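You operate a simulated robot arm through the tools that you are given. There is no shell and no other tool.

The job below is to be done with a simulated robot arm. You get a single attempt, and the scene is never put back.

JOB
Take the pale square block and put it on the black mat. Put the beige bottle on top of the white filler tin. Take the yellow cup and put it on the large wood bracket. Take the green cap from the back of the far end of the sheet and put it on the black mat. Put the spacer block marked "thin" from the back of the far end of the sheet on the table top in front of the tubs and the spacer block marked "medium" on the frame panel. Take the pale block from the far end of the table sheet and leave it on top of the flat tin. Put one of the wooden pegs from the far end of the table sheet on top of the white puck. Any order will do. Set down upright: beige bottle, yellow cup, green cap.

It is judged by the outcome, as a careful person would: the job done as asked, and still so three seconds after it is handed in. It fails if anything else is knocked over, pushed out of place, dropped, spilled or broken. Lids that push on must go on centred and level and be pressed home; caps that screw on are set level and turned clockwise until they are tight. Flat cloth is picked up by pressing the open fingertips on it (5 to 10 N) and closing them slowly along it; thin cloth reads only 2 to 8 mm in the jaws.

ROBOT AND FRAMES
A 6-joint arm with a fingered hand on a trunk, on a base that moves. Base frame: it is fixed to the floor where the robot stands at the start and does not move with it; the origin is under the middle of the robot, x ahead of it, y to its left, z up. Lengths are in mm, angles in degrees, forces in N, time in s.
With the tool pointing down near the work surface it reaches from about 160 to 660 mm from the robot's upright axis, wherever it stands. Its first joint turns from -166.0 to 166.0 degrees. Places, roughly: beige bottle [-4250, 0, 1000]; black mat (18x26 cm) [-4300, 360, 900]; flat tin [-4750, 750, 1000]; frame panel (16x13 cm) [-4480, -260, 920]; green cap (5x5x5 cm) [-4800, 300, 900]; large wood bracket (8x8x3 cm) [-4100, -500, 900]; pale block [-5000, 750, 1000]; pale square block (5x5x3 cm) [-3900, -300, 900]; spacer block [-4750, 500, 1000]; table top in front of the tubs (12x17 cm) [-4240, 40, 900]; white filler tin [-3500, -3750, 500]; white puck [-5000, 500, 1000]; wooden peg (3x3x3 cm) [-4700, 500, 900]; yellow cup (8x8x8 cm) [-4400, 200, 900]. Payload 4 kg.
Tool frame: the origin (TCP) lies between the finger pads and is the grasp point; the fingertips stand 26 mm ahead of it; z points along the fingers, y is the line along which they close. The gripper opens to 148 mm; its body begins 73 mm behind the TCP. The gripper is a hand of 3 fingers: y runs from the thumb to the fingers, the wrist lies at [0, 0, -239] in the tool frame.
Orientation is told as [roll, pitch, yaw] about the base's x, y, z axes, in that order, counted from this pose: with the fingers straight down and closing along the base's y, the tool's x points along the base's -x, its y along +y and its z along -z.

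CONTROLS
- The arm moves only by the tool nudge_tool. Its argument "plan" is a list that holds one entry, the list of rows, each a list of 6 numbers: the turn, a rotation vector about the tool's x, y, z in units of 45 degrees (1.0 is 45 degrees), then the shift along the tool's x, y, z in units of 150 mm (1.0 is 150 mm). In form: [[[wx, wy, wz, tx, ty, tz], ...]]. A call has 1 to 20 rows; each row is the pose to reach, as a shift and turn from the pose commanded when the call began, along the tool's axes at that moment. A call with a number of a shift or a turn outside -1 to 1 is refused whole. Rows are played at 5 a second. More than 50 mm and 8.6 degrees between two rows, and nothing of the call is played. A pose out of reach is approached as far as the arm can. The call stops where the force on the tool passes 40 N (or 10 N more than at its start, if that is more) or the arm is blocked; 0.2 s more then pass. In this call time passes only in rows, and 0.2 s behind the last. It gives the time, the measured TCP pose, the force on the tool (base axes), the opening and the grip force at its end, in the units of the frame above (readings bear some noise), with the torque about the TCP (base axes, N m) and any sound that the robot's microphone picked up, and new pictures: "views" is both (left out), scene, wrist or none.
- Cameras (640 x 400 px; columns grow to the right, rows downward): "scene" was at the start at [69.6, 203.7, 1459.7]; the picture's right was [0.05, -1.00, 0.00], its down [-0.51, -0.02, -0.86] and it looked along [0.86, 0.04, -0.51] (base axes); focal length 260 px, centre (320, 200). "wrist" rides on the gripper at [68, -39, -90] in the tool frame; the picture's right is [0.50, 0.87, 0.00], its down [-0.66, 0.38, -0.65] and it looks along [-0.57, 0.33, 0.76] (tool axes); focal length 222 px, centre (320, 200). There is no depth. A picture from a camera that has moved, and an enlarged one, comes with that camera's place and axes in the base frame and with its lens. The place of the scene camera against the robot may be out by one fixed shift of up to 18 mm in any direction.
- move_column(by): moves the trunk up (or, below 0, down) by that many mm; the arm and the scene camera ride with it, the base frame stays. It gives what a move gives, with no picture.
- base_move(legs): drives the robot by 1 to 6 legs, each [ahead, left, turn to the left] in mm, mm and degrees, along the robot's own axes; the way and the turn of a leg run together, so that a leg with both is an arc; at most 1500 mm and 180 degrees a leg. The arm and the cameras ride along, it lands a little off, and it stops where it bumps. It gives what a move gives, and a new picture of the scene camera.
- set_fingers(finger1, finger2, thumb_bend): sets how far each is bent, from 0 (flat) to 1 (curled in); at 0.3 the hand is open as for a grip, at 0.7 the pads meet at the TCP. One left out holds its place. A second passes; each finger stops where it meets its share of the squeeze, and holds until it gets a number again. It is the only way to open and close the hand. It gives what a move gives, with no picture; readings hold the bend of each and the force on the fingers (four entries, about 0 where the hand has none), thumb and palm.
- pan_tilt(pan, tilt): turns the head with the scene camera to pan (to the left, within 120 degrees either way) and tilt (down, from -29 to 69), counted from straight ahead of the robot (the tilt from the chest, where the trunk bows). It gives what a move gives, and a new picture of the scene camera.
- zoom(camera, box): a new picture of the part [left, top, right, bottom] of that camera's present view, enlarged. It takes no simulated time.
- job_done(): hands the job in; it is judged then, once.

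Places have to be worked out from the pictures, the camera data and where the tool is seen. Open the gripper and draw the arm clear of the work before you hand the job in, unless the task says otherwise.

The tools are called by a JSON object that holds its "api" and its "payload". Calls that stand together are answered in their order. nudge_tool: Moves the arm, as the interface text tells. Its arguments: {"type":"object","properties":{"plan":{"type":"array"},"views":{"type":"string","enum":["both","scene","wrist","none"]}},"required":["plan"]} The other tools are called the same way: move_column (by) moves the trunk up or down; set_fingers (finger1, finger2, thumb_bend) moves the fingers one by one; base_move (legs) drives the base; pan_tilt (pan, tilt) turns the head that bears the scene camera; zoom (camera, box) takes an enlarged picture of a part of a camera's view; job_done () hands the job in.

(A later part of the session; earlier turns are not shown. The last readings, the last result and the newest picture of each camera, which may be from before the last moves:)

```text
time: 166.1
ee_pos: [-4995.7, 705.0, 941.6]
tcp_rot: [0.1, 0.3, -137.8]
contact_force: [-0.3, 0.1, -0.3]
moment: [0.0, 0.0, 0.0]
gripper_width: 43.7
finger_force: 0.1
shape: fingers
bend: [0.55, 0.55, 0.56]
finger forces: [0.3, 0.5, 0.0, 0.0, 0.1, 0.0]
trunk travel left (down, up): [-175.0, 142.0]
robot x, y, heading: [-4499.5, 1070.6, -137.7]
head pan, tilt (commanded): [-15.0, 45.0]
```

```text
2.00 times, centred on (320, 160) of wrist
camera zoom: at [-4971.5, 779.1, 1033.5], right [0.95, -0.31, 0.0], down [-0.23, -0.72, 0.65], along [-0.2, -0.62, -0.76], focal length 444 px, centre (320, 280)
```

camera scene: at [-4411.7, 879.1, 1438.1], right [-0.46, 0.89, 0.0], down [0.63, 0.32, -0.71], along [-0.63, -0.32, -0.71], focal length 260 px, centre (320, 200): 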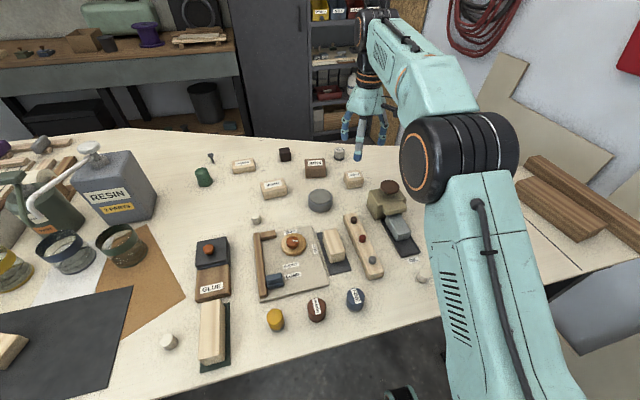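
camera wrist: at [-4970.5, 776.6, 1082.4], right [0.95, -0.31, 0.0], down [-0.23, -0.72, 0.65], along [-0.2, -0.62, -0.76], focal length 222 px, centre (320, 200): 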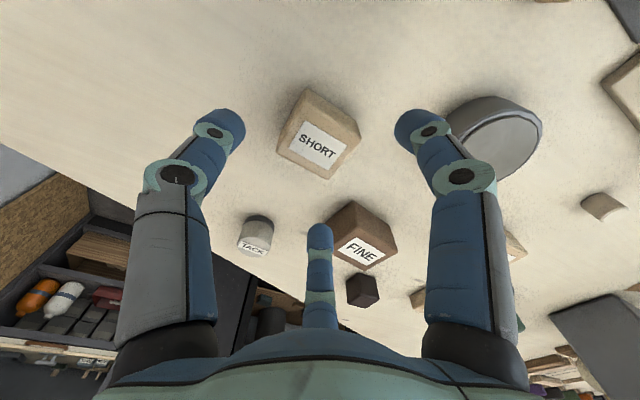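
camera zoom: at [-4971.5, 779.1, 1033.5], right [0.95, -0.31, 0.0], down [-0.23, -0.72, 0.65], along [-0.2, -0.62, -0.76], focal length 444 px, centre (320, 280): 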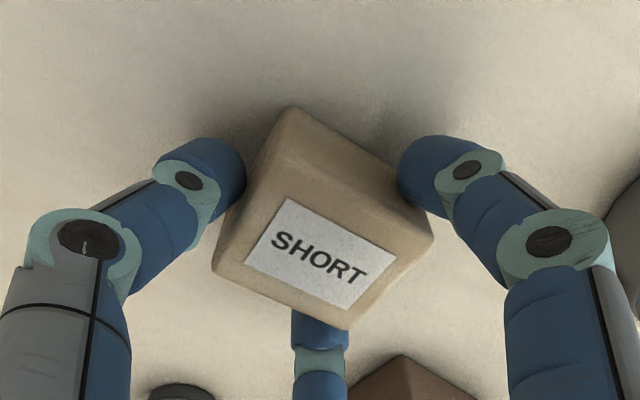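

Well centred and nearly touching on all sides; I squeeze firmly and lift a little.

{"api": "set_fingers", "payload": {"finger1": 0.66, "finger2": 0.66, "thumb_bend": 0.66}}

{"api": "nudge_tool", "payload": {"plan": [[[0, 0, 0, 0, 0, -0.1], [0, 0, 0, 0, 0, -0.25], [0, 0, 0, 0, 0, -0.45], [0, 0, 0, 0, 0, -0.65], [0, 0, 0, 0, 0, -0.65]]], "views": "both"}}

```text
time: 167.1
ee_pos: [-4996.5, 705.5, 942.2]
tcp_rot: [0.1, 0.2, -137.8]
contact_force: [-0.1, -0.3, 0.4]
moment: [-0.03, -0.02, 0.0]
gripper_width: 33.4
finger_force: 10.4
shape: fingers
bend: [0.57, 0.57, 0.62]
finger forces: [7.1, 6.5, 0.0, 0.1, 6.4, 0.0]
trunk travel left (down, up): [-175.0, 142.0]
robot x, y, heading: [-4500.3, 1065.9, -137.7]
head pan, tilt (commanded): [-15.0, 45.0]
```

```text
time: 168.3
ee_pos: [-4996.1, 705.9, 1040.0]
tcp_rot: [0.1, 0.3, -137.9]
contact_force: [0.1, -0.5, -0.1]
moment: [0.01, -0.01, -0.01]
gripper_width: 33.2
finger_force: 10.3
shape: fingers
bend: [0.57, 0.57, 0.62]
finger forces: [7.2, 6.7, 0.0, 0.0, 6.1, 0.0]
trunk travel left (down, up): [-175.0, 142.0]
robot x, y, heading: [-4497.9, 1066.1, -137.8]
head pan, tilt (commanded): [-15.0, 45.0]
camera scene: at [-4411.7, 879.1, 1438.1], right [-0.46, 0.89, 0.0], down [0.63, 0.32, -0.71], along [-0.63, -0.32, -0.71], focal length 260 px, centre (320, 200)
camera wrist: at [-4971.8, 778.9, 1129.8], right [0.95, -0.31, 0.0], down [-0.23, -0.72, 0.65], along [-0.2, -0.62, -0.76], focal length 222 px, centre (320, 200)
```

scene: 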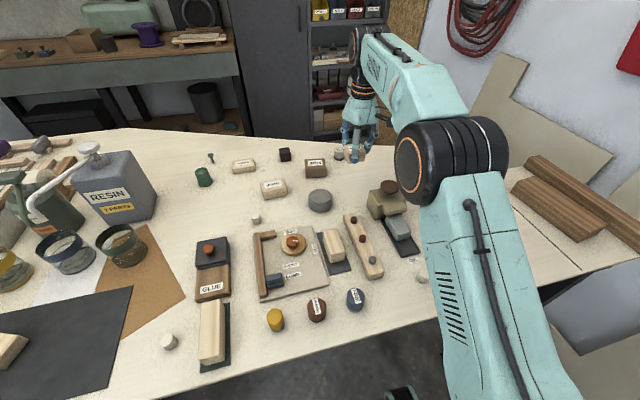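
wrist: 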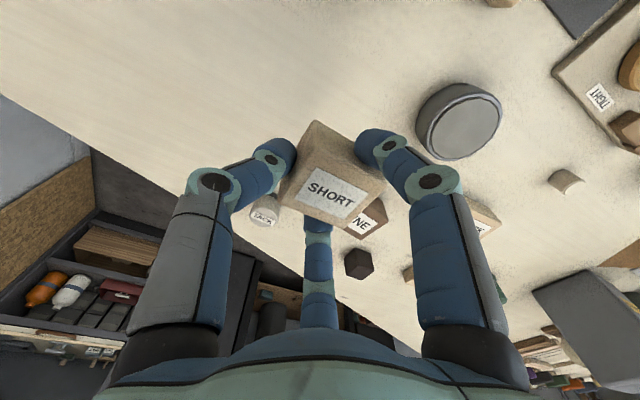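

SHORT is in hand. I zoom in on the flat tin to fix its centre.

{"api": "zoom", "payload": {"camera": "wrist", "box": [390, 60, 530, 180]}}

```text
3.33 times, centred on (460, 120) of wrist
camera zoom: at [-4971.8, 778.9, 1129.8], right [0.95, -0.31, 0.0], down [-0.23, -0.72, 0.65], along [-0.2, -0.62, -0.76], focal length 740 px, centre (-147, 467)
```

zoom: 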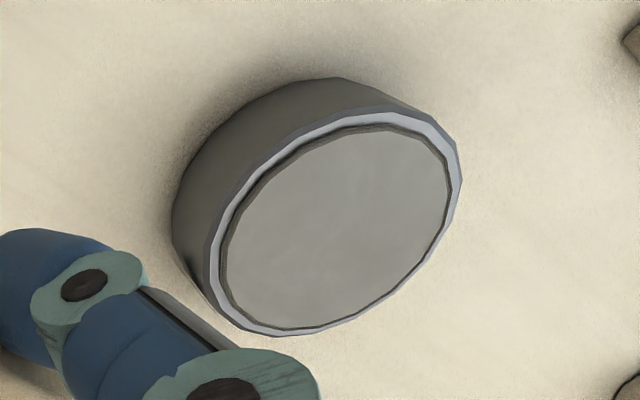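

{"api": "nudge_tool", "payload": {"plan": [[[0, 0, 0, 0.13, 0.27, 0], [0, 0, 0, 0.27, 0.55, 0], [0, 0, 0, 0.35, 0.72, 0], [0, 0, 0, 0.35, 0.72, 0]]], "views": "wrist"}}

{"api": "zoom", "payload": {"camera": "wrist", "box": [230, 60, 420, 260]}}

```text
time: 169.3
ee_pos: [-4884.8, 661.4, 1040.0]
tcp_rot: [0.0, 0.2, -137.8]
contact_force: [0.1, -0.6, -0.1]
moment: [0.0, 0.0, 0.03]
gripper_width: 33.1
finger_force: 10.0
shape: fingers
bend: [0.57, 0.57, 0.62]
finger forces: [7.0, 6.6, 0.0, 0.1, 6.2, 0.0]
trunk travel left (down, up): [-175.0, 142.0]
robot x, y, heading: [-4496.7, 1067.9, -137.8]
head pan, tilt (commanded): [-15.0, 45.0]
camera wrist: at [-4860.6, 735.1, 1130.5], right [0.95, -0.31, 0.0], down [-0.23, -0.72, 0.65], along [-0.2, -0.62, -0.76], focal length 222 px, centre (320, 200)
```

wrist: 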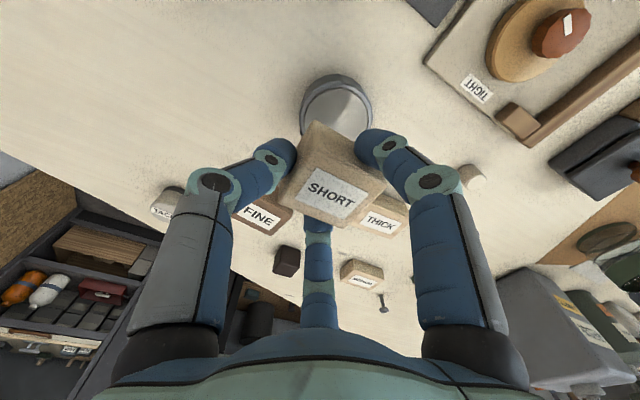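

```text
2.00 times, centred on (325, 160) of wrist
camera zoom: at [-4860.6, 735.1, 1130.5], right [0.95, -0.31, 0.0], down [-0.23, -0.72, 0.65], along [-0.2, -0.62, -0.76], focal length 444 px, centre (310, 280)
```

zoom: 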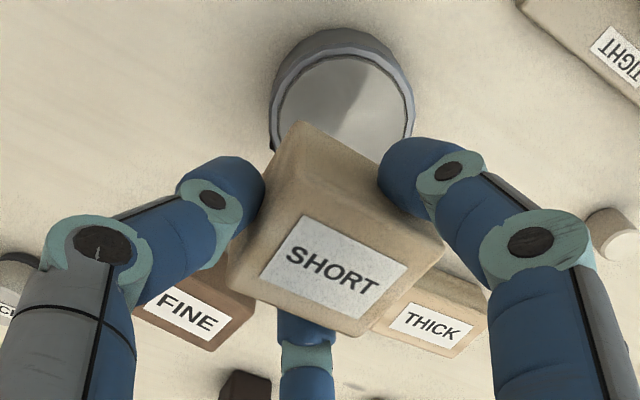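

The tin's centre is (-4870, 657) with its top at about z = 931. I align the block over it and lower to just above.

{"api": "nudge_tool", "payload": {"plan": [[[0, 0, 0, 0.046, 0.04, 0.05], [0, 0, 0, 0.046, 0.04, 0.2], [0, 0, 0, 0.046, 0.04, 0.36], [0, 0, 0, 0.046, 0.04, 0.36]]], "views": "both"}}

{"api": "zoom", "payload": {"camera": "scene", "box": [260, 130, 400, 240]}}

```text
time: 170.3
ee_pos: [-4875.2, 658.6, 986.2]
tcp_rot: [0.1, 0.2, -137.7]
contact_force: [-0.5, -0.3, -0.8]
moment: [-0.02, -0.01, 0.01]
gripper_width: 32.8
finger_force: 9.8
shape: fingers
bend: [0.57, 0.57, 0.62]
finger forces: [7.2, 6.6, 0.0, 0.0, 6.0, 0.1]
trunk travel left (down, up): [-175.0, 142.0]
robot x, y, heading: [-4495.9, 1067.5, -137.7]
head pan, tilt (commanded): [-15.0, 45.0]
camera scene: at [-4411.7, 879.2, 1438.1], right [-0.46, 0.89, 0.0], down [0.63, 0.32, -0.71], along [-0.63, -0.32, -0.71], focal length 260 px, centre (320, 200)
camera wrist: at [-4851.1, 733.0, 1076.5], right [0.95, -0.31, 0.0], down [-0.23, -0.72, 0.65], along [-0.2, -0.62, -0.76], focal length 222 px, centre (320, 200)
```

scene: 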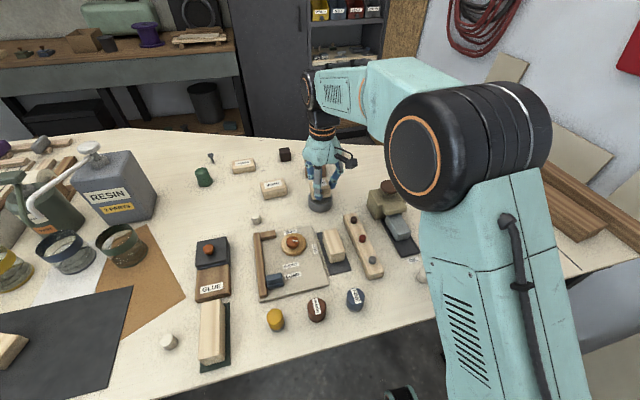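
wrist: 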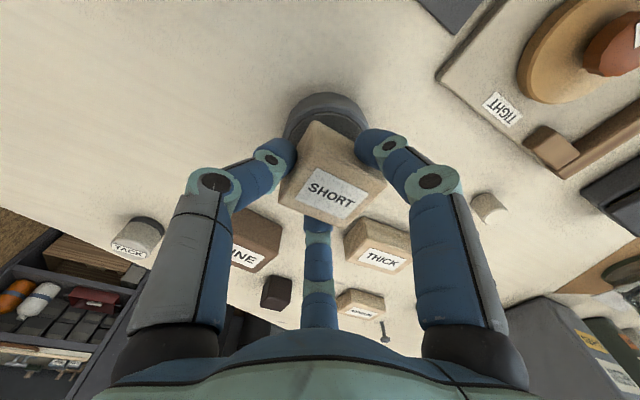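

```text
3.64 times, centred on (330, 185) of scene
camera zoom: at [-4411.7, 879.2, 1438.1], right [-0.46, 0.89, 0.0], down [0.63, 0.32, -0.71], along [-0.63, -0.32, -0.71], focal length 944 px, centre (284, 254)
```

zoom: 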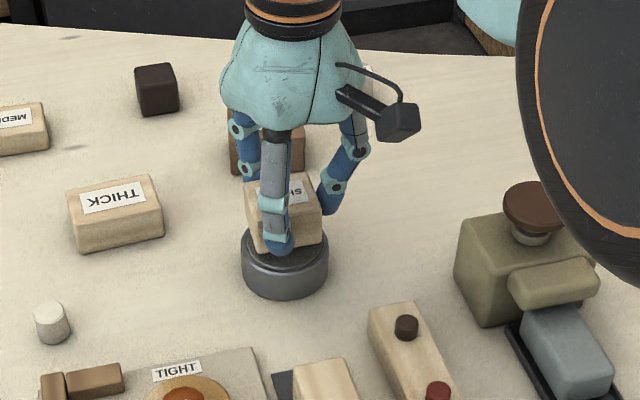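

{"api": "nudge_tool", "payload": {"plan": [[[0, 0, 0, 0, 0, 0.02], [0, 0, 0, 0, 0, 0.04], [0, 0, 0, 0, 0, 0.05], [0, 0, 0, 0, 0, 0.05]]], "views": "none"}}

{"api": "nudge_tool", "payload": {"plan": [[[0, 0, 0, 0, 0, 0.012], [0, 0, 0, 0, 0, 0.02], [0, 0, 0, 0, 0, 0.02]]], "views": "none"}}

```text
time: 171.3
ee_pos: [-4876.8, 659.8, 977.7]
tcp_rot: [0.1, 0.2, -137.8]
contact_force: [0.2, -0.4, -0.6]
moment: [0.02, 0.0, -0.02]
gripper_width: 33.2
finger_force: 9.9
shape: fingers
bend: [0.57, 0.57, 0.62]
finger forces: [7.1, 6.6, 0.0, 0.0, 6.0, 0.0]
trunk travel left (down, up): [-175.0, 142.0]
robot x, y, heading: [-4499.8, 1071.3, -137.9]
head pan, tilt (commanded): [-15.0, 45.0]
```

```text
time: 172.1
ee_pos: [-4877.6, 658.9, 975.4]
tcp_rot: [0.1, 0.3, -137.8]
contact_force: [0.1, 0.4, 0.7]
moment: [-0.05, -0.02, 0.02]
gripper_width: 33.1
finger_force: 10.1
shape: fingers
bend: [0.57, 0.57, 0.62]
finger forces: [7.1, 6.8, 0.0, 0.1, 5.9, 0.1]
trunk travel left (down, up): [-175.0, 142.0]
robot x, y, heading: [-4495.6, 1070.1, -137.7]
head pan, tilt (commanded): [-15.0, 45.0]
```

{"api": "nudge_tool", "payload": {"plan": [[[0, 0, 0, 0, 0, 0.01], [0, 0, 0, 0, 0, 0.02], [0, 0, 0, 0, 0, 0.02]]], "views": "none"}}

{"api": "zoom", "payload": {"camera": "scene", "box": [270, 150, 370, 230]}}

```text
time: 172.9
ee_pos: [-4875.5, 660.0, 973.7]
tcp_rot: [0.1, 0.1, -137.8]
contact_force: [-2.4, -1.7, 10.6]
moment: [-0.15, 0.0, 0.0]
gripper_width: 32.5
finger_force: 11.2
shape: fingers
bend: [0.57, 0.57, 0.62]
finger forces: [7.6, 8.5, 0.0, 0.0, 6.6, 0.0]
trunk travel left (down, up): [-175.0, 142.0]
robot x, y, heading: [-4493.8, 1066.9, -137.6]
head pan, tilt (commanded): [-15.0, 45.0]
```

```text
5.00 times, centred on (320, 190) of scene
camera zoom: at [-4411.3, 879.7, 1438.2], right [-0.46, 0.89, 0.0], down [0.63, 0.32, -0.71], along [-0.63, -0.32, -0.71], focal length 1299 px, centre (320, 250)
```

zoom: 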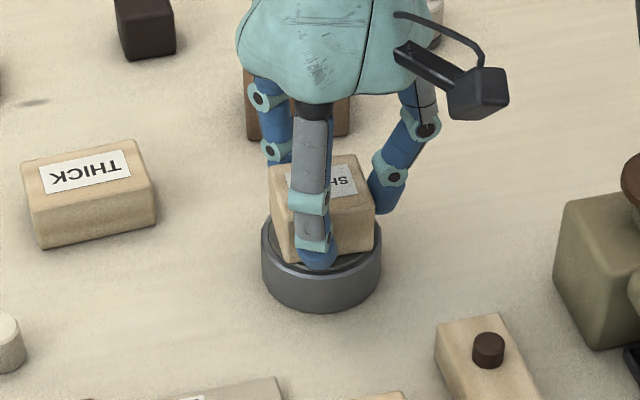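

The block sits on the tin. I open the fingers and rise.

{"api": "set_fingers", "payload": {"finger1": 0.53, "finger2": 0.53, "thumb_bend": 0.53}}

{"api": "set_fingers", "payload": {"finger1": 0.45, "finger2": 0.45, "thumb_bend": 0.45}}

{"api": "nudge_tool", "payload": {"plan": [[[0, 0, 0, 0, 0, -0.1], [0, 0, 0, 0, 0, -0.3], [0, 0, 0, 0, 0, -0.6], [0, 0, 0, 0, 0, -0.8], [0, 0, 0, 0, 0, -0.8]]], "views": "both"}}

```text
time: 173.9
ee_pos: [-4876.0, 659.7, 970.9]
tcp_rot: [0.1, 0.3, -137.8]
contact_force: [0.1, 0.2, 0.2]
moment: [-0.01, -0.01, -0.03]
gripper_width: 51.8
finger_force: 0.0
shape: fingers
bend: [0.53, 0.53, 0.53]
finger forces: [0.1, 0.0, 0.1, 0.0, 0.0, 0.0]
trunk travel left (down, up): [-175.0, 142.0]
robot x, y, heading: [-4497.9, 1069.2, -137.9]
head pan, tilt (commanded): [-15.0, 45.0]
```

```text
time: 174.9
ee_pos: [-4876.8, 660.3, 972.7]
tcp_rot: [0.1, 0.2, -137.7]
contact_force: [-0.8, -0.1, -0.2]
moment: [0.0, -0.01, 0.0]
gripper_width: 78.1
finger_force: 0.1
shape: fingers
bend: [0.45, 0.45, 0.45]
finger forces: [0.0, 0.1, 0.1, 0.1, 0.1, 0.1]
trunk travel left (down, up): [-175.0, 142.0]
robot x, y, heading: [-4500.5, 1074.0, -137.7]
head pan, tilt (commanded): [-15.0, 45.0]
```

```text
time: 176.1
ee_pos: [-4875.4, 661.3, 1094.0]
tcp_rot: [0.1, 0.3, -137.8]
contact_force: [-0.2, -0.3, 0.5]
moment: [0.0, 0.01, -0.01]
gripper_width: 77.9
finger_force: 0.1
shape: fingers
bend: [0.45, 0.45, 0.45]
finger forces: [0.0, 0.0, 0.0, 0.0, 0.1, 0.1]
trunk travel left (down, up): [-175.0, 142.0]
robot x, y, heading: [-4497.5, 1068.9, -137.7]
head pan, tilt (commanded): [-15.0, 45.0]
camera scene: at [-4411.7, 879.1, 1438.1], right [-0.46, 0.89, 0.0], down [0.63, 0.32, -0.71], along [-0.63, -0.32, -0.71], focal length 260 px, centre (320, 200)
camera wrist: at [-4851.3, 735.2, 1184.1], right [0.95, -0.31, 0.0], down [-0.23, -0.72, 0.65], along [-0.2, -0.62, -0.76], focal length 222 px, centre (320, 200)
```

scene: 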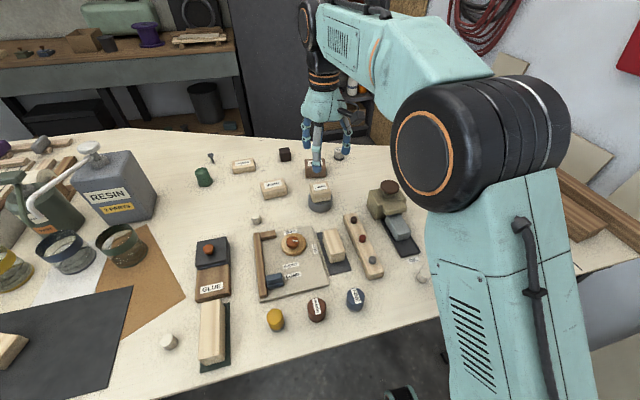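
wrist: 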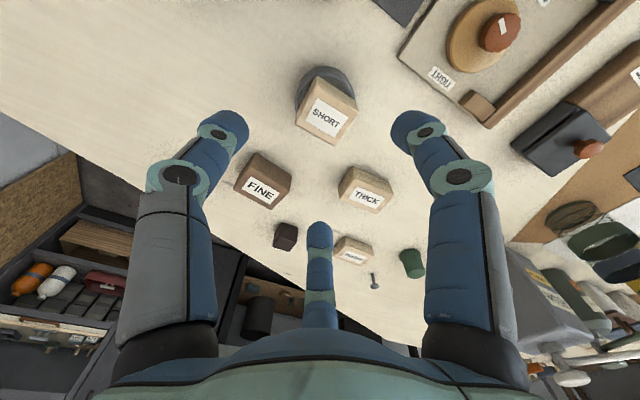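

SHORT is on the tin. I zoom to check that it sits well, and measure the peg and puck from here.

{"api": "zoom", "payload": {"camera": "wrist", "box": [280, 50, 380, 160]}}

{"api": "zoom", "payload": {"camera": "scene", "box": [240, 130, 360, 230]}}

```text
3.64 times, centred on (330, 105) of wrist
camera zoom: at [-4851.3, 735.2, 1184.1], right [0.95, -0.31, 0.0], down [-0.23, -0.72, 0.65], along [-0.2, -0.62, -0.76], focal length 808 px, centre (284, 546)
```

zoom: 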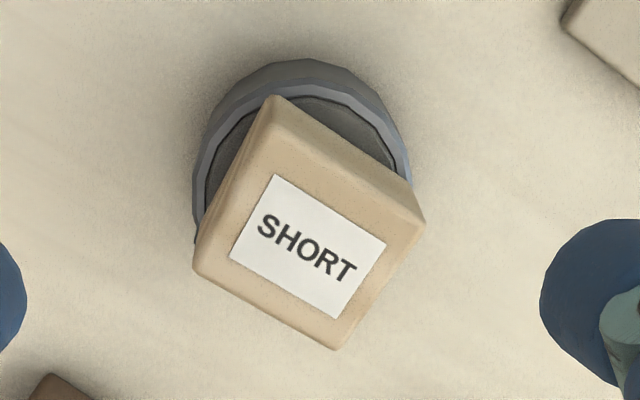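

```text
4.00 times, centred on (300, 180) of scene
camera zoom: at [-4411.7, 879.1, 1438.1], right [-0.46, 0.89, 0.0], down [0.63, 0.32, -0.71], along [-0.63, -0.32, -0.71], focal length 1039 px, centre (400, 280)
```

zoom: 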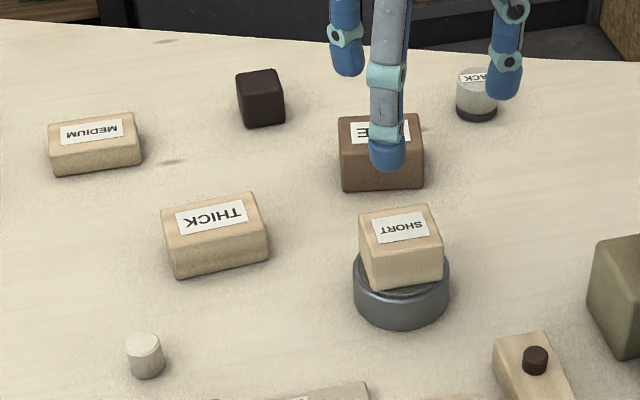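

SHORT sits squarely on the tin. To reach the puck from this side I creep the base forward, since only its low wheels reach past the axis and they fit under the sheet; I do it in small steps.

{"api": "base_move", "payload": {"legs": [[45, 0, 0]]}}

{"api": "pan_tilt", "payload": {"pan": 0, "tilt": 69}}

```text
time: 177.0
ee_pos: [-4911.7, 631.1, 1092.0]
tcp_rot: [0.1, 0.3, -137.9]
contact_force: [-0.6, -0.4, -0.7]
moment: [0.0, 0.03, -0.01]
gripper_width: 77.9
finger_force: 0.1
shape: fingers
bend: [0.45, 0.45, 0.45]
finger forces: [0.0, 0.0, 0.0, 0.0, 0.0, 0.1]
trunk travel left (down, up): [-175.0, 142.0]
robot x, y, heading: [-4531.0, 1038.6, -137.7]
head pan, tilt (commanded): [-15.0, 45.0]
camera scene: at [-4446.7, 847.5, 1438.0], right [-0.46, 0.89, 0.0], down [0.63, 0.32, -0.71], along [-0.63, -0.32, -0.71], focal length 260 px, centre (320, 200)
```

scene: 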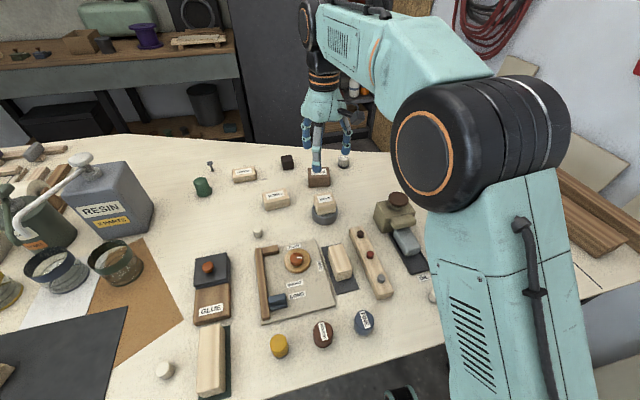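

```text
time: 177.8
ee_pos: [-4909.5, 630.8, 1093.3]
tcp_rot: [0.1, 0.3, -137.9]
contact_force: [0.4, 0.5, -0.2]
moment: [0.0, -0.03, 0.01]
gripper_width: 78.3
finger_force: 0.1
shape: fingers
bend: [0.45, 0.45, 0.45]
finger forces: [0.0, 0.0, 0.0, 0.0, 0.0, 0.1]
trunk travel left (down, up): [-175.0, 142.0]
robot x, y, heading: [-4533.5, 1037.6, -138.0]
head pan, tilt (commanded): [0.0, 68.8]
camera scene: at [-4414.8, 848.0, 1409.3], right [-0.67, 0.74, 0.0], down [0.69, 0.62, -0.36], along [-0.27, -0.24, -0.93], focal length 260 px, centre (320, 200)
```

scene: 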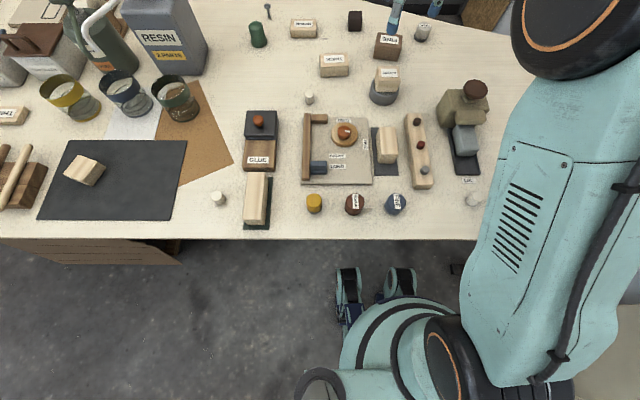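

The wheels are already just under the sheet edge without trouble, and the body is still ~130 mm short of it. I creep forward another 50 mm.

{"api": "base_move", "payload": {"legs": [[50, 0, 0]]}}

{"api": "zoom", "payload": {"camera": "wrist", "box": [0, 0, 640, 400]}}

```text
time: 178.8
ee_pos: [-4946.7, 595.8, 1092.0]
tcp_rot: [0.1, 0.2, -138.0]
contact_force: [-0.5, 0.4, 0.5]
moment: [0.02, 0.01, 0.0]
gripper_width: 78.0
finger_force: 0.1
shape: fingers
bend: [0.45, 0.45, 0.45]
finger forces: [0.0, 0.1, 0.0, 0.1, 0.0, 0.1]
trunk travel left (down, up): [-175.0, 142.0]
robot x, y, heading: [-4574.2, 1009.8, -137.7]
head pan, tilt (commanded): [0.0, 68.8]
camera scene: at [-4452.4, 813.9, 1409.2], right [-0.67, 0.74, 0.0], down [0.69, 0.63, -0.36], along [-0.27, -0.24, -0.93], focal length 260 px, centre (320, 200)
```

scene: 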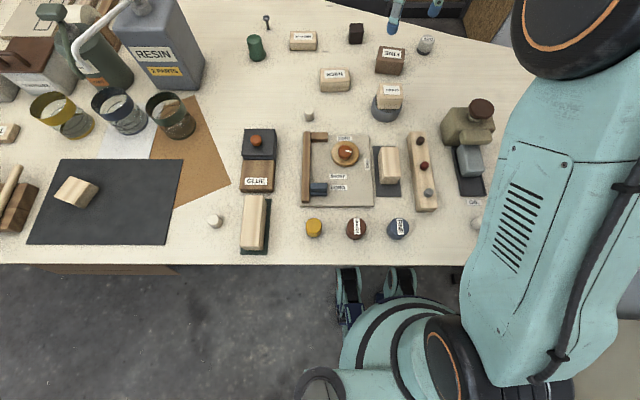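

```text
1.00 times, centred on (320, 200) of wrist (not enlarged: the box is as wide or as high as the picture)
camera zoom: at [-4922.9, 670.5, 1183.2], right [0.95, -0.31, 0.0], down [-0.24, -0.72, 0.65], along [-0.2, -0.62, -0.76], focal length 222 px, centre (320, 200)
```

zoom: 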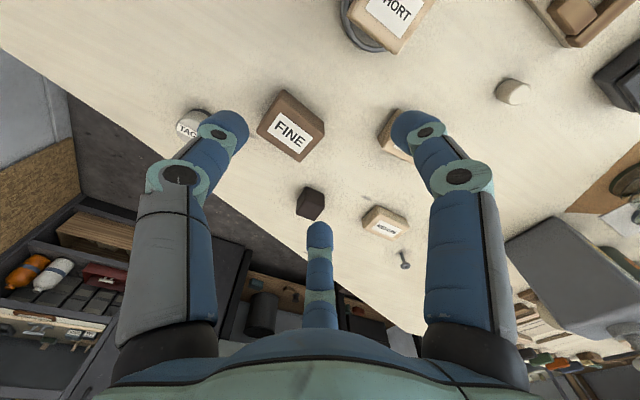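

Now at b ≈ 2688 mm, both peg (≈ -4748, 543) and puck (≈ -5086, 623) are within reach. I move the hand over the peg.

{"api": "nudge_tool", "payload": {"plan": [[[0, 0, 0, 0.17, 0.26, 0], [0, 0, 0, 0.34, 0.52, 0], [0, 0, 0, 0.5, 0.78, 0], [0, 0, 0, 0.66, 1.0, 0], [0, 0, 0, 0.7, 1.0, 0.05]]], "views": "none"}}

{"api": "nudge_tool", "payload": {"plan": [[[0, 0, 0, 0.02, 0.1, 0.2], [0, 0, 0, 0.04, 0.15, 0.4], [0, 0, 0, 0.04, 0.15, 0.5], [0, 0, 0, 0.04, 0.15, 0.5]]], "views": "both"}}

{"api": "zoom", "payload": {"camera": "wrist", "box": [220, 40, 420, 180]}}

```text
time: 180.0
ee_pos: [-4767.6, 555.3, 1086.1]
tcp_rot: [0.0, 0.2, -137.9]
contact_force: [0.1, -0.6, 0.8]
moment: [0.0, -0.03, 0.02]
gripper_width: 78.5
finger_force: 0.1
shape: fingers
bend: [0.45, 0.45, 0.45]
finger forces: [0.0, 0.0, 0.1, 0.1, 0.0, 0.1]
trunk travel left (down, up): [-175.0, 142.0]
robot x, y, heading: [-4568.0, 1004.4, -137.5]
head pan, tilt (commanded): [0.0, 68.8]
```

```text
time: 181.0
ee_pos: [-4750.5, 543.2, 1010.2]
tcp_rot: [0.0, 0.3, -137.9]
contact_force: [0.1, 0.6, 0.6]
moment: [-0.04, 0.0, 0.02]
gripper_width: 78.1
finger_force: 0.1
shape: fingers
bend: [0.45, 0.45, 0.45]
finger forces: [0.0, 0.0, 0.0, 0.0, 0.0, 0.0]
trunk travel left (down, up): [-175.0, 142.0]
robot x, y, heading: [-4570.4, 1000.7, -137.8]
head pan, tilt (commanded): [0.0, 68.8]
camera scene: at [-4451.4, 814.9, 1409.2], right [-0.67, 0.74, 0.0], down [0.69, 0.63, -0.36], along [-0.27, -0.24, -0.93], focal length 260 px, centre (320, 200)
camera wrist: at [-4725.0, 617.4, 1101.1], right [0.95, -0.31, 0.0], down [-0.23, -0.72, 0.65], along [-0.2, -0.62, -0.76], focal length 222 px, centre (320, 200)
```

scene: 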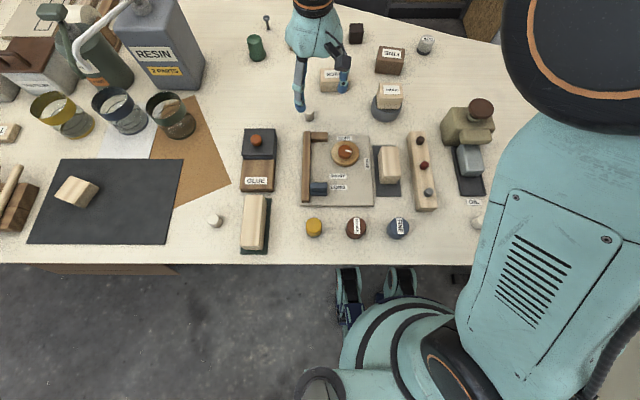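
wrist: 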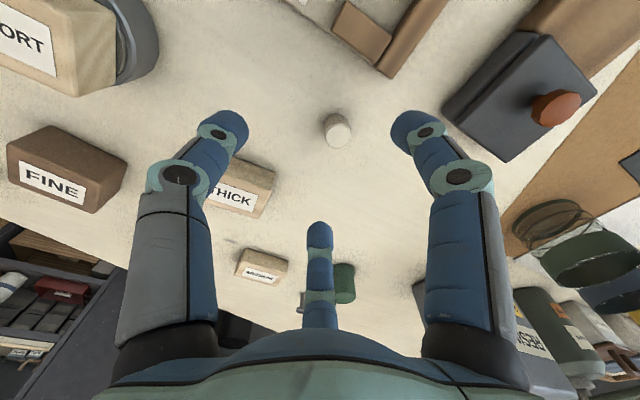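

```text
2.86 times, centred on (320, 110) of wrist
camera zoom: at [-4725.0, 617.4, 1101.1], right [0.95, -0.31, 0.0], down [-0.23, -0.72, 0.65], along [-0.2, -0.62, -0.76], focal length 635 px, centre (320, 457)
```

zoom: 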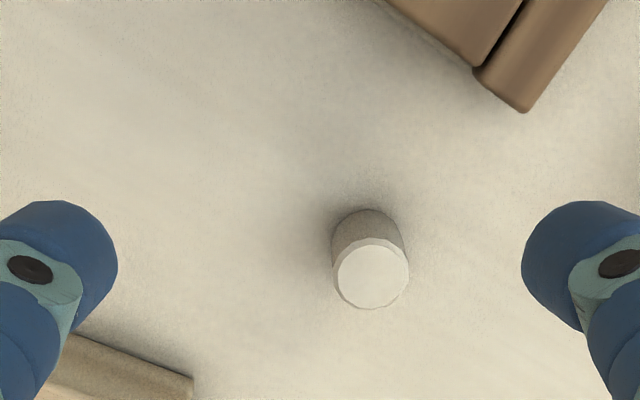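

The peg stands at (-4735, 536), about 24 mm across and 30 mm tall. I pre-close the fingers to clear the tile's wooden bar beside it, then descend around the peg.

{"api": "set_fingers", "payload": {"finger1": 0.57, "finger2": 0.57, "thumb_bend": 0.57}}

{"api": "nudge_tool", "payload": {"plan": [[[0, 0, 0, 0.043, 0.103, 0.0], [0, 0, 0, 0.043, 0.103, 0.15], [0, 0, 0, 0.043, 0.103, 0.25], [0, 0, 0, 0.043, 0.103, 0.25]]], "views": "both"}}

{"api": "zoom", "payload": {"camera": "wrist", "box": [220, 60, 420, 200]}}

```text
time: 182.0
ee_pos: [-4750.8, 543.4, 1010.2]
tcp_rot: [0.1, 0.2, -137.9]
contact_force: [0.3, -1.2, 1.1]
moment: [-0.01, 0.01, -0.01]
gripper_width: 42.9
finger_force: 0.0
shape: fingers
bend: [0.56, 0.56, 0.56]
finger forces: [0.0, 0.1, 0.0, 0.1, 0.1, 0.0]
trunk travel left (down, up): [-175.0, 142.0]
robot x, y, heading: [-4569.2, 1002.4, -137.9]
head pan, tilt (commanded): [0.0, 68.8]
```

```text
time: 183.0
ee_pos: [-4734.6, 535.7, 973.8]
tcp_rot: [0.2, 0.2, -137.9]
contact_force: [0.0, -0.4, -0.6]
moment: [-0.04, 0.02, 0.01]
gripper_width: 42.9
finger_force: 0.0
shape: fingers
bend: [0.56, 0.56, 0.56]
finger forces: [0.1, 0.0, 0.0, 0.0, 0.1, 0.0]
trunk travel left (down, up): [-175.0, 142.0]
robot x, y, heading: [-4567.7, 1004.7, -137.9]
head pan, tilt (commanded): [0.0, 68.8]
camera scene: at [-4451.4, 814.9, 1409.2], right [-0.67, 0.74, 0.0], down [0.69, 0.63, -0.36], along [-0.27, -0.24, -0.93], focal length 260 px, centre (320, 200)
camera wrist: at [-4710.2, 610.0, 1064.5], right [0.95, -0.31, 0.0], down [-0.23, -0.72, 0.65], along [-0.2, -0.62, -0.76], focal length 222 px, centre (320, 200)
```

scene: 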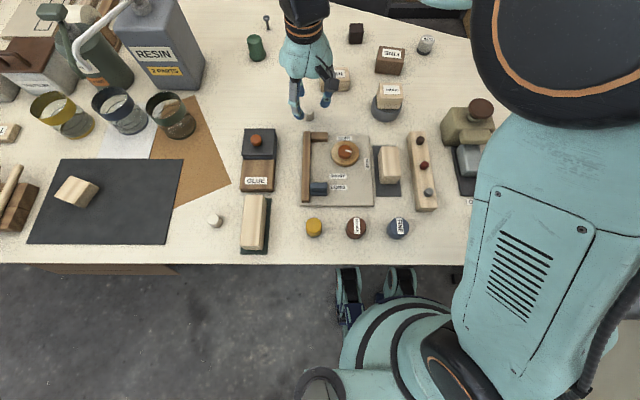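
wrist: 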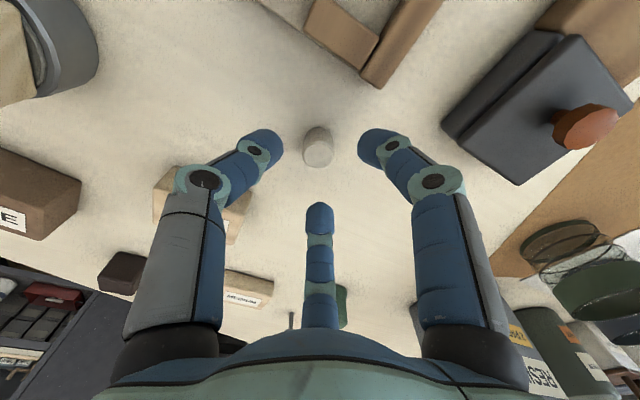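

```text
2.86 times, centred on (320, 130) of wrist
camera zoom: at [-4710.2, 610.0, 1064.5], right [0.95, -0.31, 0.0], down [-0.23, -0.72, 0.65], along [-0.2, -0.62, -0.76], focal length 635 px, centre (320, 400)
```

zoom: 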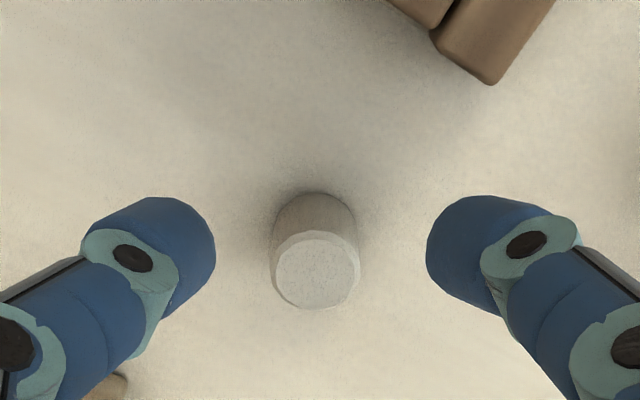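

{"api": "nudge_tool", "payload": {"plan": [[[0, 0, 0, -0.012, 0.006, 0.1], [0, 0, 0, -0.012, 0.006, 0.2], [0, 0, 0, -0.012, 0.006, 0.265], [0, 0, 0, -0.012, 0.006, 0.265]]], "views": "none"}}

{"api": "set_fingers", "payload": {"finger1": 0.68, "finger2": 0.68, "thumb_bend": 0.68}}

{"api": "zoom", "payload": {"camera": "wrist", "box": [220, 60, 420, 200]}}

```text
time: 184.0
ee_pos: [-4734.3, 533.7, 934.3]
tcp_rot: [0.0, 0.1, -137.9]
contact_force: [-0.5, -0.6, 1.2]
moment: [-0.07, 0.01, 0.0]
gripper_width: 43.1
finger_force: 0.9
shape: fingers
bend: [0.56, 0.56, 0.56]
finger forces: [0.0, 1.3, 0.0, 0.0, 0.0, 0.1]
trunk travel left (down, up): [-175.0, 142.0]
robot x, y, heading: [-4568.7, 1001.2, -137.7]
head pan, tilt (commanded): [0.0, 68.8]
```

```text
time: 185.0
ee_pos: [-4734.7, 534.0, 934.4]
tcp_rot: [0.1, 0.3, -137.8]
contact_force: [-0.3, -0.6, -0.4]
moment: [0.0, 0.01, -0.06]
gripper_width: 14.3
finger_force: 5.0
shape: fingers
bend: [0.64, 0.64, 0.66]
finger forces: [3.2, 3.2, 0.0, 0.0, 3.5, 0.0]
trunk travel left (down, up): [-175.0, 142.0]
robot x, y, heading: [-4568.6, 1007.5, -138.0]
head pan, tilt (commanded): [0.0, 68.8]
```

```text
2.86 times, centred on (320, 130) of wrist
camera zoom: at [-4709.5, 608.0, 1024.5], right [0.95, -0.31, 0.0], down [-0.23, -0.72, 0.65], along [-0.2, -0.62, -0.76], focal length 635 px, centre (320, 400)
```

zoom: 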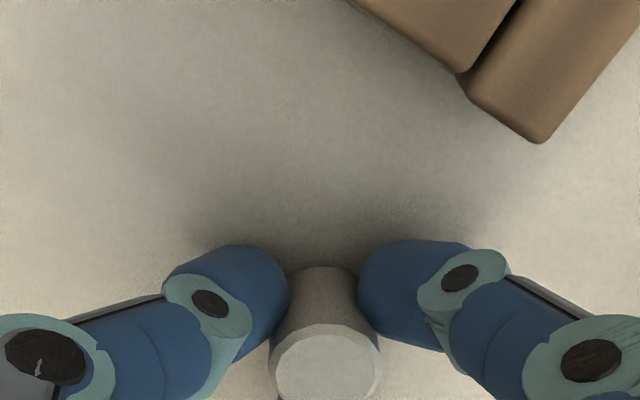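

{"api": "set_fingers", "payload": {"finger1": 0.71, "finger2": 0.71, "thumb_bend": 0.72}}

{"api": "nudge_tool", "payload": {"plan": [[[0, 0, 0, 0, 0, -0.1], [0, 0, 0, 0, 0, -0.3], [0, 0, 0, 0, 0, -0.6], [0, 0, 0, 0, 0, -0.9], [0, 0, 0, 0, 0, -0.95]]], "views": "wrist"}}

```text
time: 186.0
ee_pos: [-4733.4, 534.8, 934.0]
tcp_rot: [0.1, 0.2, -138.0]
contact_force: [0.2, 0.3, -0.6]
moment: [0.0, 0.01, 0.02]
gripper_width: 13.5
finger_force: 9.8
shape: fingers
bend: [0.64, 0.64, 0.67]
finger forces: [6.3, 6.0, 0.0, 0.1, 7.5, 0.0]
trunk travel left (down, up): [-175.0, 142.0]
robot x, y, heading: [-4566.8, 1006.6, -137.7]
head pan, tilt (commanded): [0.0, 68.8]
```

```text
time: 187.2
ee_pos: [-4734.5, 533.5, 1076.4]
tcp_rot: [0.1, 0.3, -137.9]
contact_force: [0.9, 0.4, -0.3]
moment: [0.01, 0.02, 0.0]
gripper_width: 13.3
finger_force: 9.6
shape: fingers
bend: [0.64, 0.64, 0.68]
finger forces: [6.3, 6.2, 0.0, 0.1, 7.4, 0.1]
trunk travel left (down, up): [-175.0, 142.0]
robot x, y, heading: [-4565.4, 1003.3, -137.9]
head pan, tilt (commanded): [0.0, 68.8]
camera wrist: at [-4709.8, 608.2, 1167.7], right [0.95, -0.31, 0.0], down [-0.23, -0.72, 0.65], along [-0.2, -0.62, -0.76], focal length 222 px, centre (320, 200)
```

wrist: 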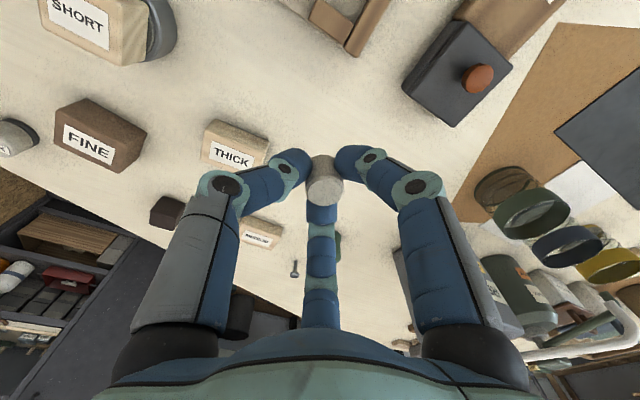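

Peg held. I carry it toward the puck in two moves, staying above the other blocks.

{"api": "nudge_tool", "payload": {"plan": [[[0, 0, 0, -0.1, -0.27, 0.02], [0, 0, 0, -0.2, -0.54, 0.04], [0, 0, 0, -0.3, -0.8, 0.07], [0, 0, 0, -0.4, -1.0, 0.1], [0, 0, 0, -0.42, -1.0, 0.1]]], "views": "none"}}

{"api": "nudge_tool", "payload": {"plan": [[[0, 0, 0, -0.15, -0.25, 0.02], [0, 0, 0, -0.3, -0.5, 0.04], [0, 0, 0, -0.45, -0.75, 0.07], [0, 0, 0, -0.55, -0.9, 0.1], [0, 0, 0, -0.55, -0.9, 0.1]]], "views": "both"}}

{"api": "zoom", "payload": {"camera": "wrist", "box": [220, 60, 420, 260]}}

```text
time: 188.4
ee_pos: [-4880.5, 604.6, 1061.1]
tcp_rot: [0.2, 0.3, -137.8]
contact_force: [-0.3, 0.9, -0.8]
moment: [-0.02, -0.02, -0.01]
gripper_width: 13.5
finger_force: 9.5
shape: fingers
bend: [0.64, 0.64, 0.68]
finger forces: [6.2, 6.2, 0.0, 0.0, 7.3, 0.0]
trunk travel left (down, up): [-175.0, 142.0]
robot x, y, heading: [-4567.3, 1005.4, -137.7]
head pan, tilt (commanded): [0.0, 68.8]
```

```text
time: 189.6
ee_pos: [-5033.8, 649.6, 1047.3]
tcp_rot: [0.1, 0.3, -137.9]
contact_force: [0.2, 0.3, 0.7]
moment: [0.04, 0.02, 0.0]
gripper_width: 13.3
finger_force: 10.4
shape: fingers
bend: [0.64, 0.64, 0.68]
finger forces: [6.2, 6.1, 0.1, 0.0, 7.1, 0.1]
trunk travel left (down, up): [-175.0, 142.0]
robot x, y, heading: [-4567.2, 1002.4, -137.8]
head pan, tilt (commanded): [0.0, 68.8]
camera scene: at [-4451.2, 814.9, 1409.2], right [-0.67, 0.74, 0.0], down [0.69, 0.63, -0.36], along [-0.27, -0.24, -0.93], focal length 260 px, centre (320, 200)
camera wrist: at [-5009.5, 722.5, 1137.9], right [0.95, -0.31, 0.0], down [-0.24, -0.72, 0.65], along [-0.2, -0.62, -0.76], focal length 222 px, centre (320, 200)
```

scene: 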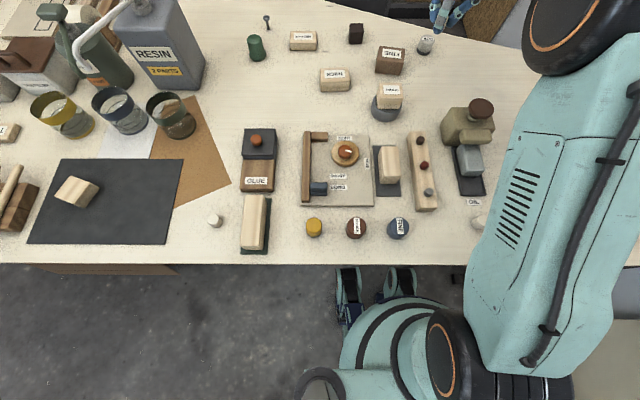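
wrist: 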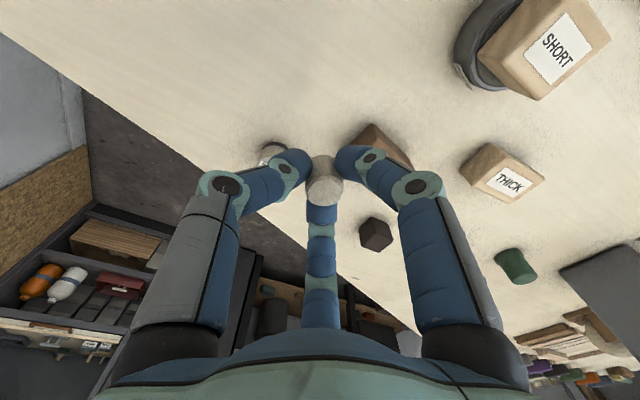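

```text
2.00 times, centred on (320, 160) of wrist
camera zoom: at [-5009.5, 722.5, 1137.9], right [0.95, -0.31, 0.0], down [-0.24, -0.72, 0.65], along [-0.2, -0.62, -0.76], focal length 444 px, centre (320, 280)
```

zoom: 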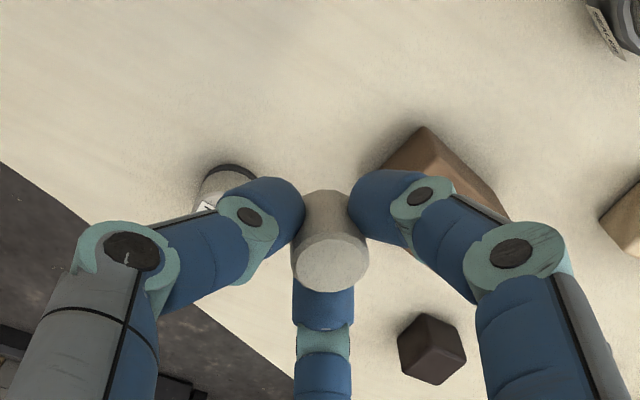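

The puck's top centre triangulates to (-5096, 617, 934), close to my reach limit. I shift the base slightly (20 mm ahead, 40 mm right) to gain margin.

{"api": "base_move", "payload": {"legs": [[20, -40, 0]]}}

{"api": "zoom", "payload": {"camera": "wrist", "box": [0, 0, 640, 400]}}

```text
time: 190.6
ee_pos: [-5076.8, 664.5, 1047.6]
tcp_rot: [0.1, 0.3, -137.8]
contact_force: [-0.2, 0.1, -0.4]
moment: [0.01, -0.01, 0.01]
gripper_width: 13.2
finger_force: 9.9
shape: fingers
bend: [0.64, 0.64, 0.68]
finger forces: [6.2, 6.2, 0.0, 0.1, 7.1, 0.1]
trunk travel left (down, up): [-175.0, 142.0]
robot x, y, heading: [-4609.9, 1020.2, -137.8]
head pan, tilt (commanded): [0.0, 68.8]
camera scene: at [-4493.7, 831.2, 1409.3], right [-0.67, 0.74, 0.0], down [0.69, 0.63, -0.36], along [-0.27, -0.24, -0.93], focal length 260 px, centre (320, 200)
```

scene: 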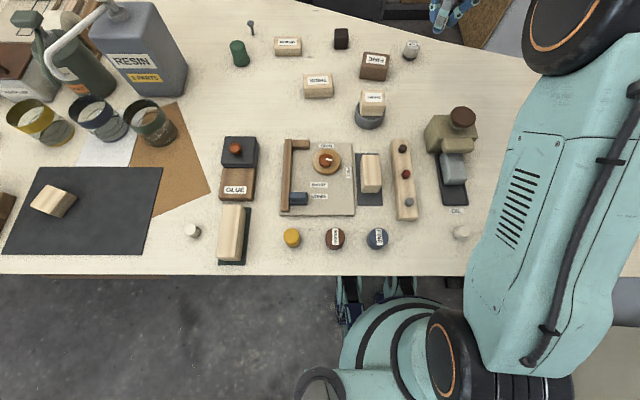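

```text
1.00 times, centred on (320, 200) of wrist (not enlarged: the box is as wide or as high as the picture)
camera zoom: at [-5051.6, 738.5, 1137.7], right [0.95, -0.31, 0.0], down [-0.24, -0.72, 0.65], along [-0.2, -0.62, -0.76], focal length 222 px, centre (320, 200)
```

zoom: 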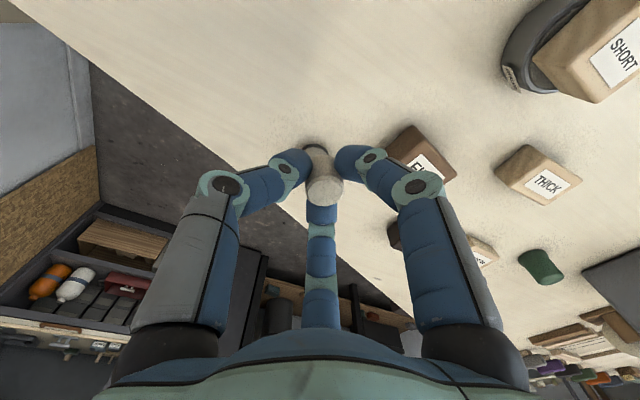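

{"api": "nudge_tool", "payload": {"plan": [[[0, 0, 0, -0.17, 0.06, 0], [0, 0, 0, -0.329, 0.127, 0], [0, 0, 0, -0.329, 0.127, 0.1], [0, 0, 0, -0.329, 0.127, 0.2], [0, 0, 0, -0.329, 0.127, 0.2]]], "views": "both"}}

{"api": "zoom", "payload": {"camera": "wrist", "box": [240, 80, 400, 220]}}

{"api": "zoom", "payload": {"camera": "scene", "box": [360, 0, 500, 100]}}

```text
time: 191.8
ee_pos: [-5098.4, 616.9, 1016.7]
tcp_rot: [0.1, 0.3, -137.9]
contact_force: [0.3, -0.8, -0.5]
moment: [0.02, 0.01, 0.0]
gripper_width: 13.2
finger_force: 10.1
shape: fingers
bend: [0.64, 0.64, 0.68]
finger forces: [6.1, 6.0, 0.1, 0.1, 7.0, 0.0]
trunk travel left (down, up): [-175.0, 142.0]
robot x, y, heading: [-4610.7, 1016.8, -138.0]
head pan, tilt (commanded): [0.0, 68.8]
camera scene: at [-4493.0, 831.1, 1409.2], right [-0.67, 0.74, 0.0], down [0.69, 0.63, -0.36], along [-0.27, -0.24, -0.93], focal length 260 px, centre (320, 200)
camera wrist: at [-5073.7, 691.0, 1107.7], right [0.95, -0.31, 0.0], down [-0.23, -0.72, 0.65], along [-0.2, -0.62, -0.76], focal length 222 px, centre (320, 200)
```

scene: 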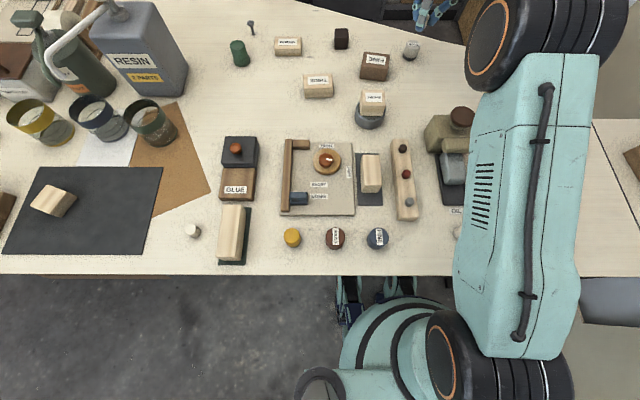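
wrist: 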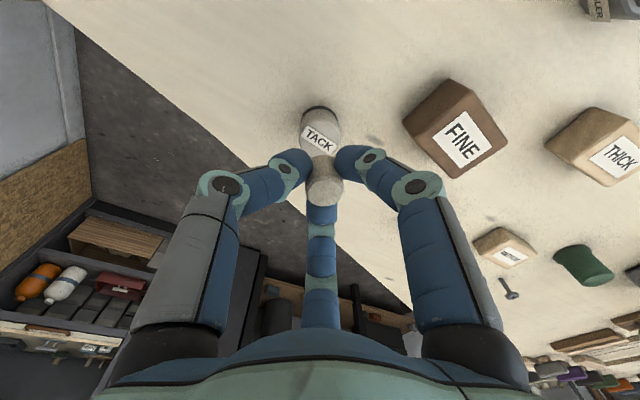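

```text
2.86 times, centred on (320, 150) of wrist
camera zoom: at [-5073.7, 691.0, 1107.7], right [0.95, -0.31, 0.0], down [-0.23, -0.72, 0.65], along [-0.2, -0.62, -0.76], focal length 635 px, centre (320, 343)
```

zoom: 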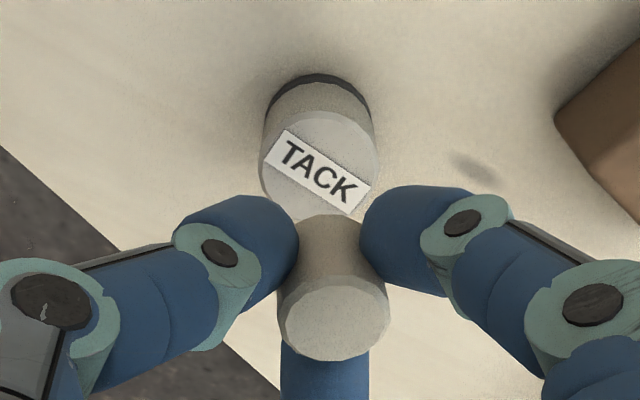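

```text
4.00 times, centred on (430, 50) of scene
camera zoom: at [-4493.0, 831.1, 1409.2], right [-0.67, 0.74, 0.0], down [0.69, 0.63, -0.36], along [-0.27, -0.24, -0.93], focal length 1039 px, centre (-120, 800)
```

zoom: 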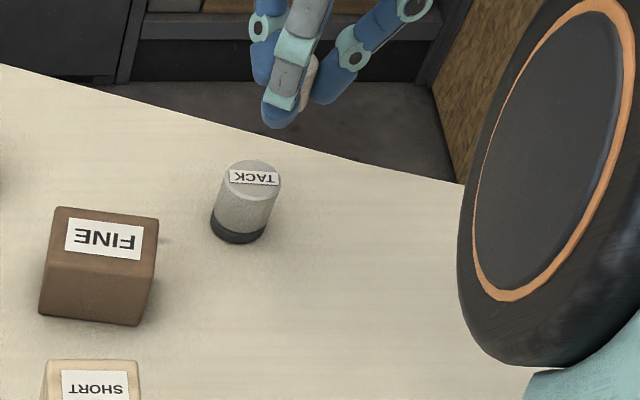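

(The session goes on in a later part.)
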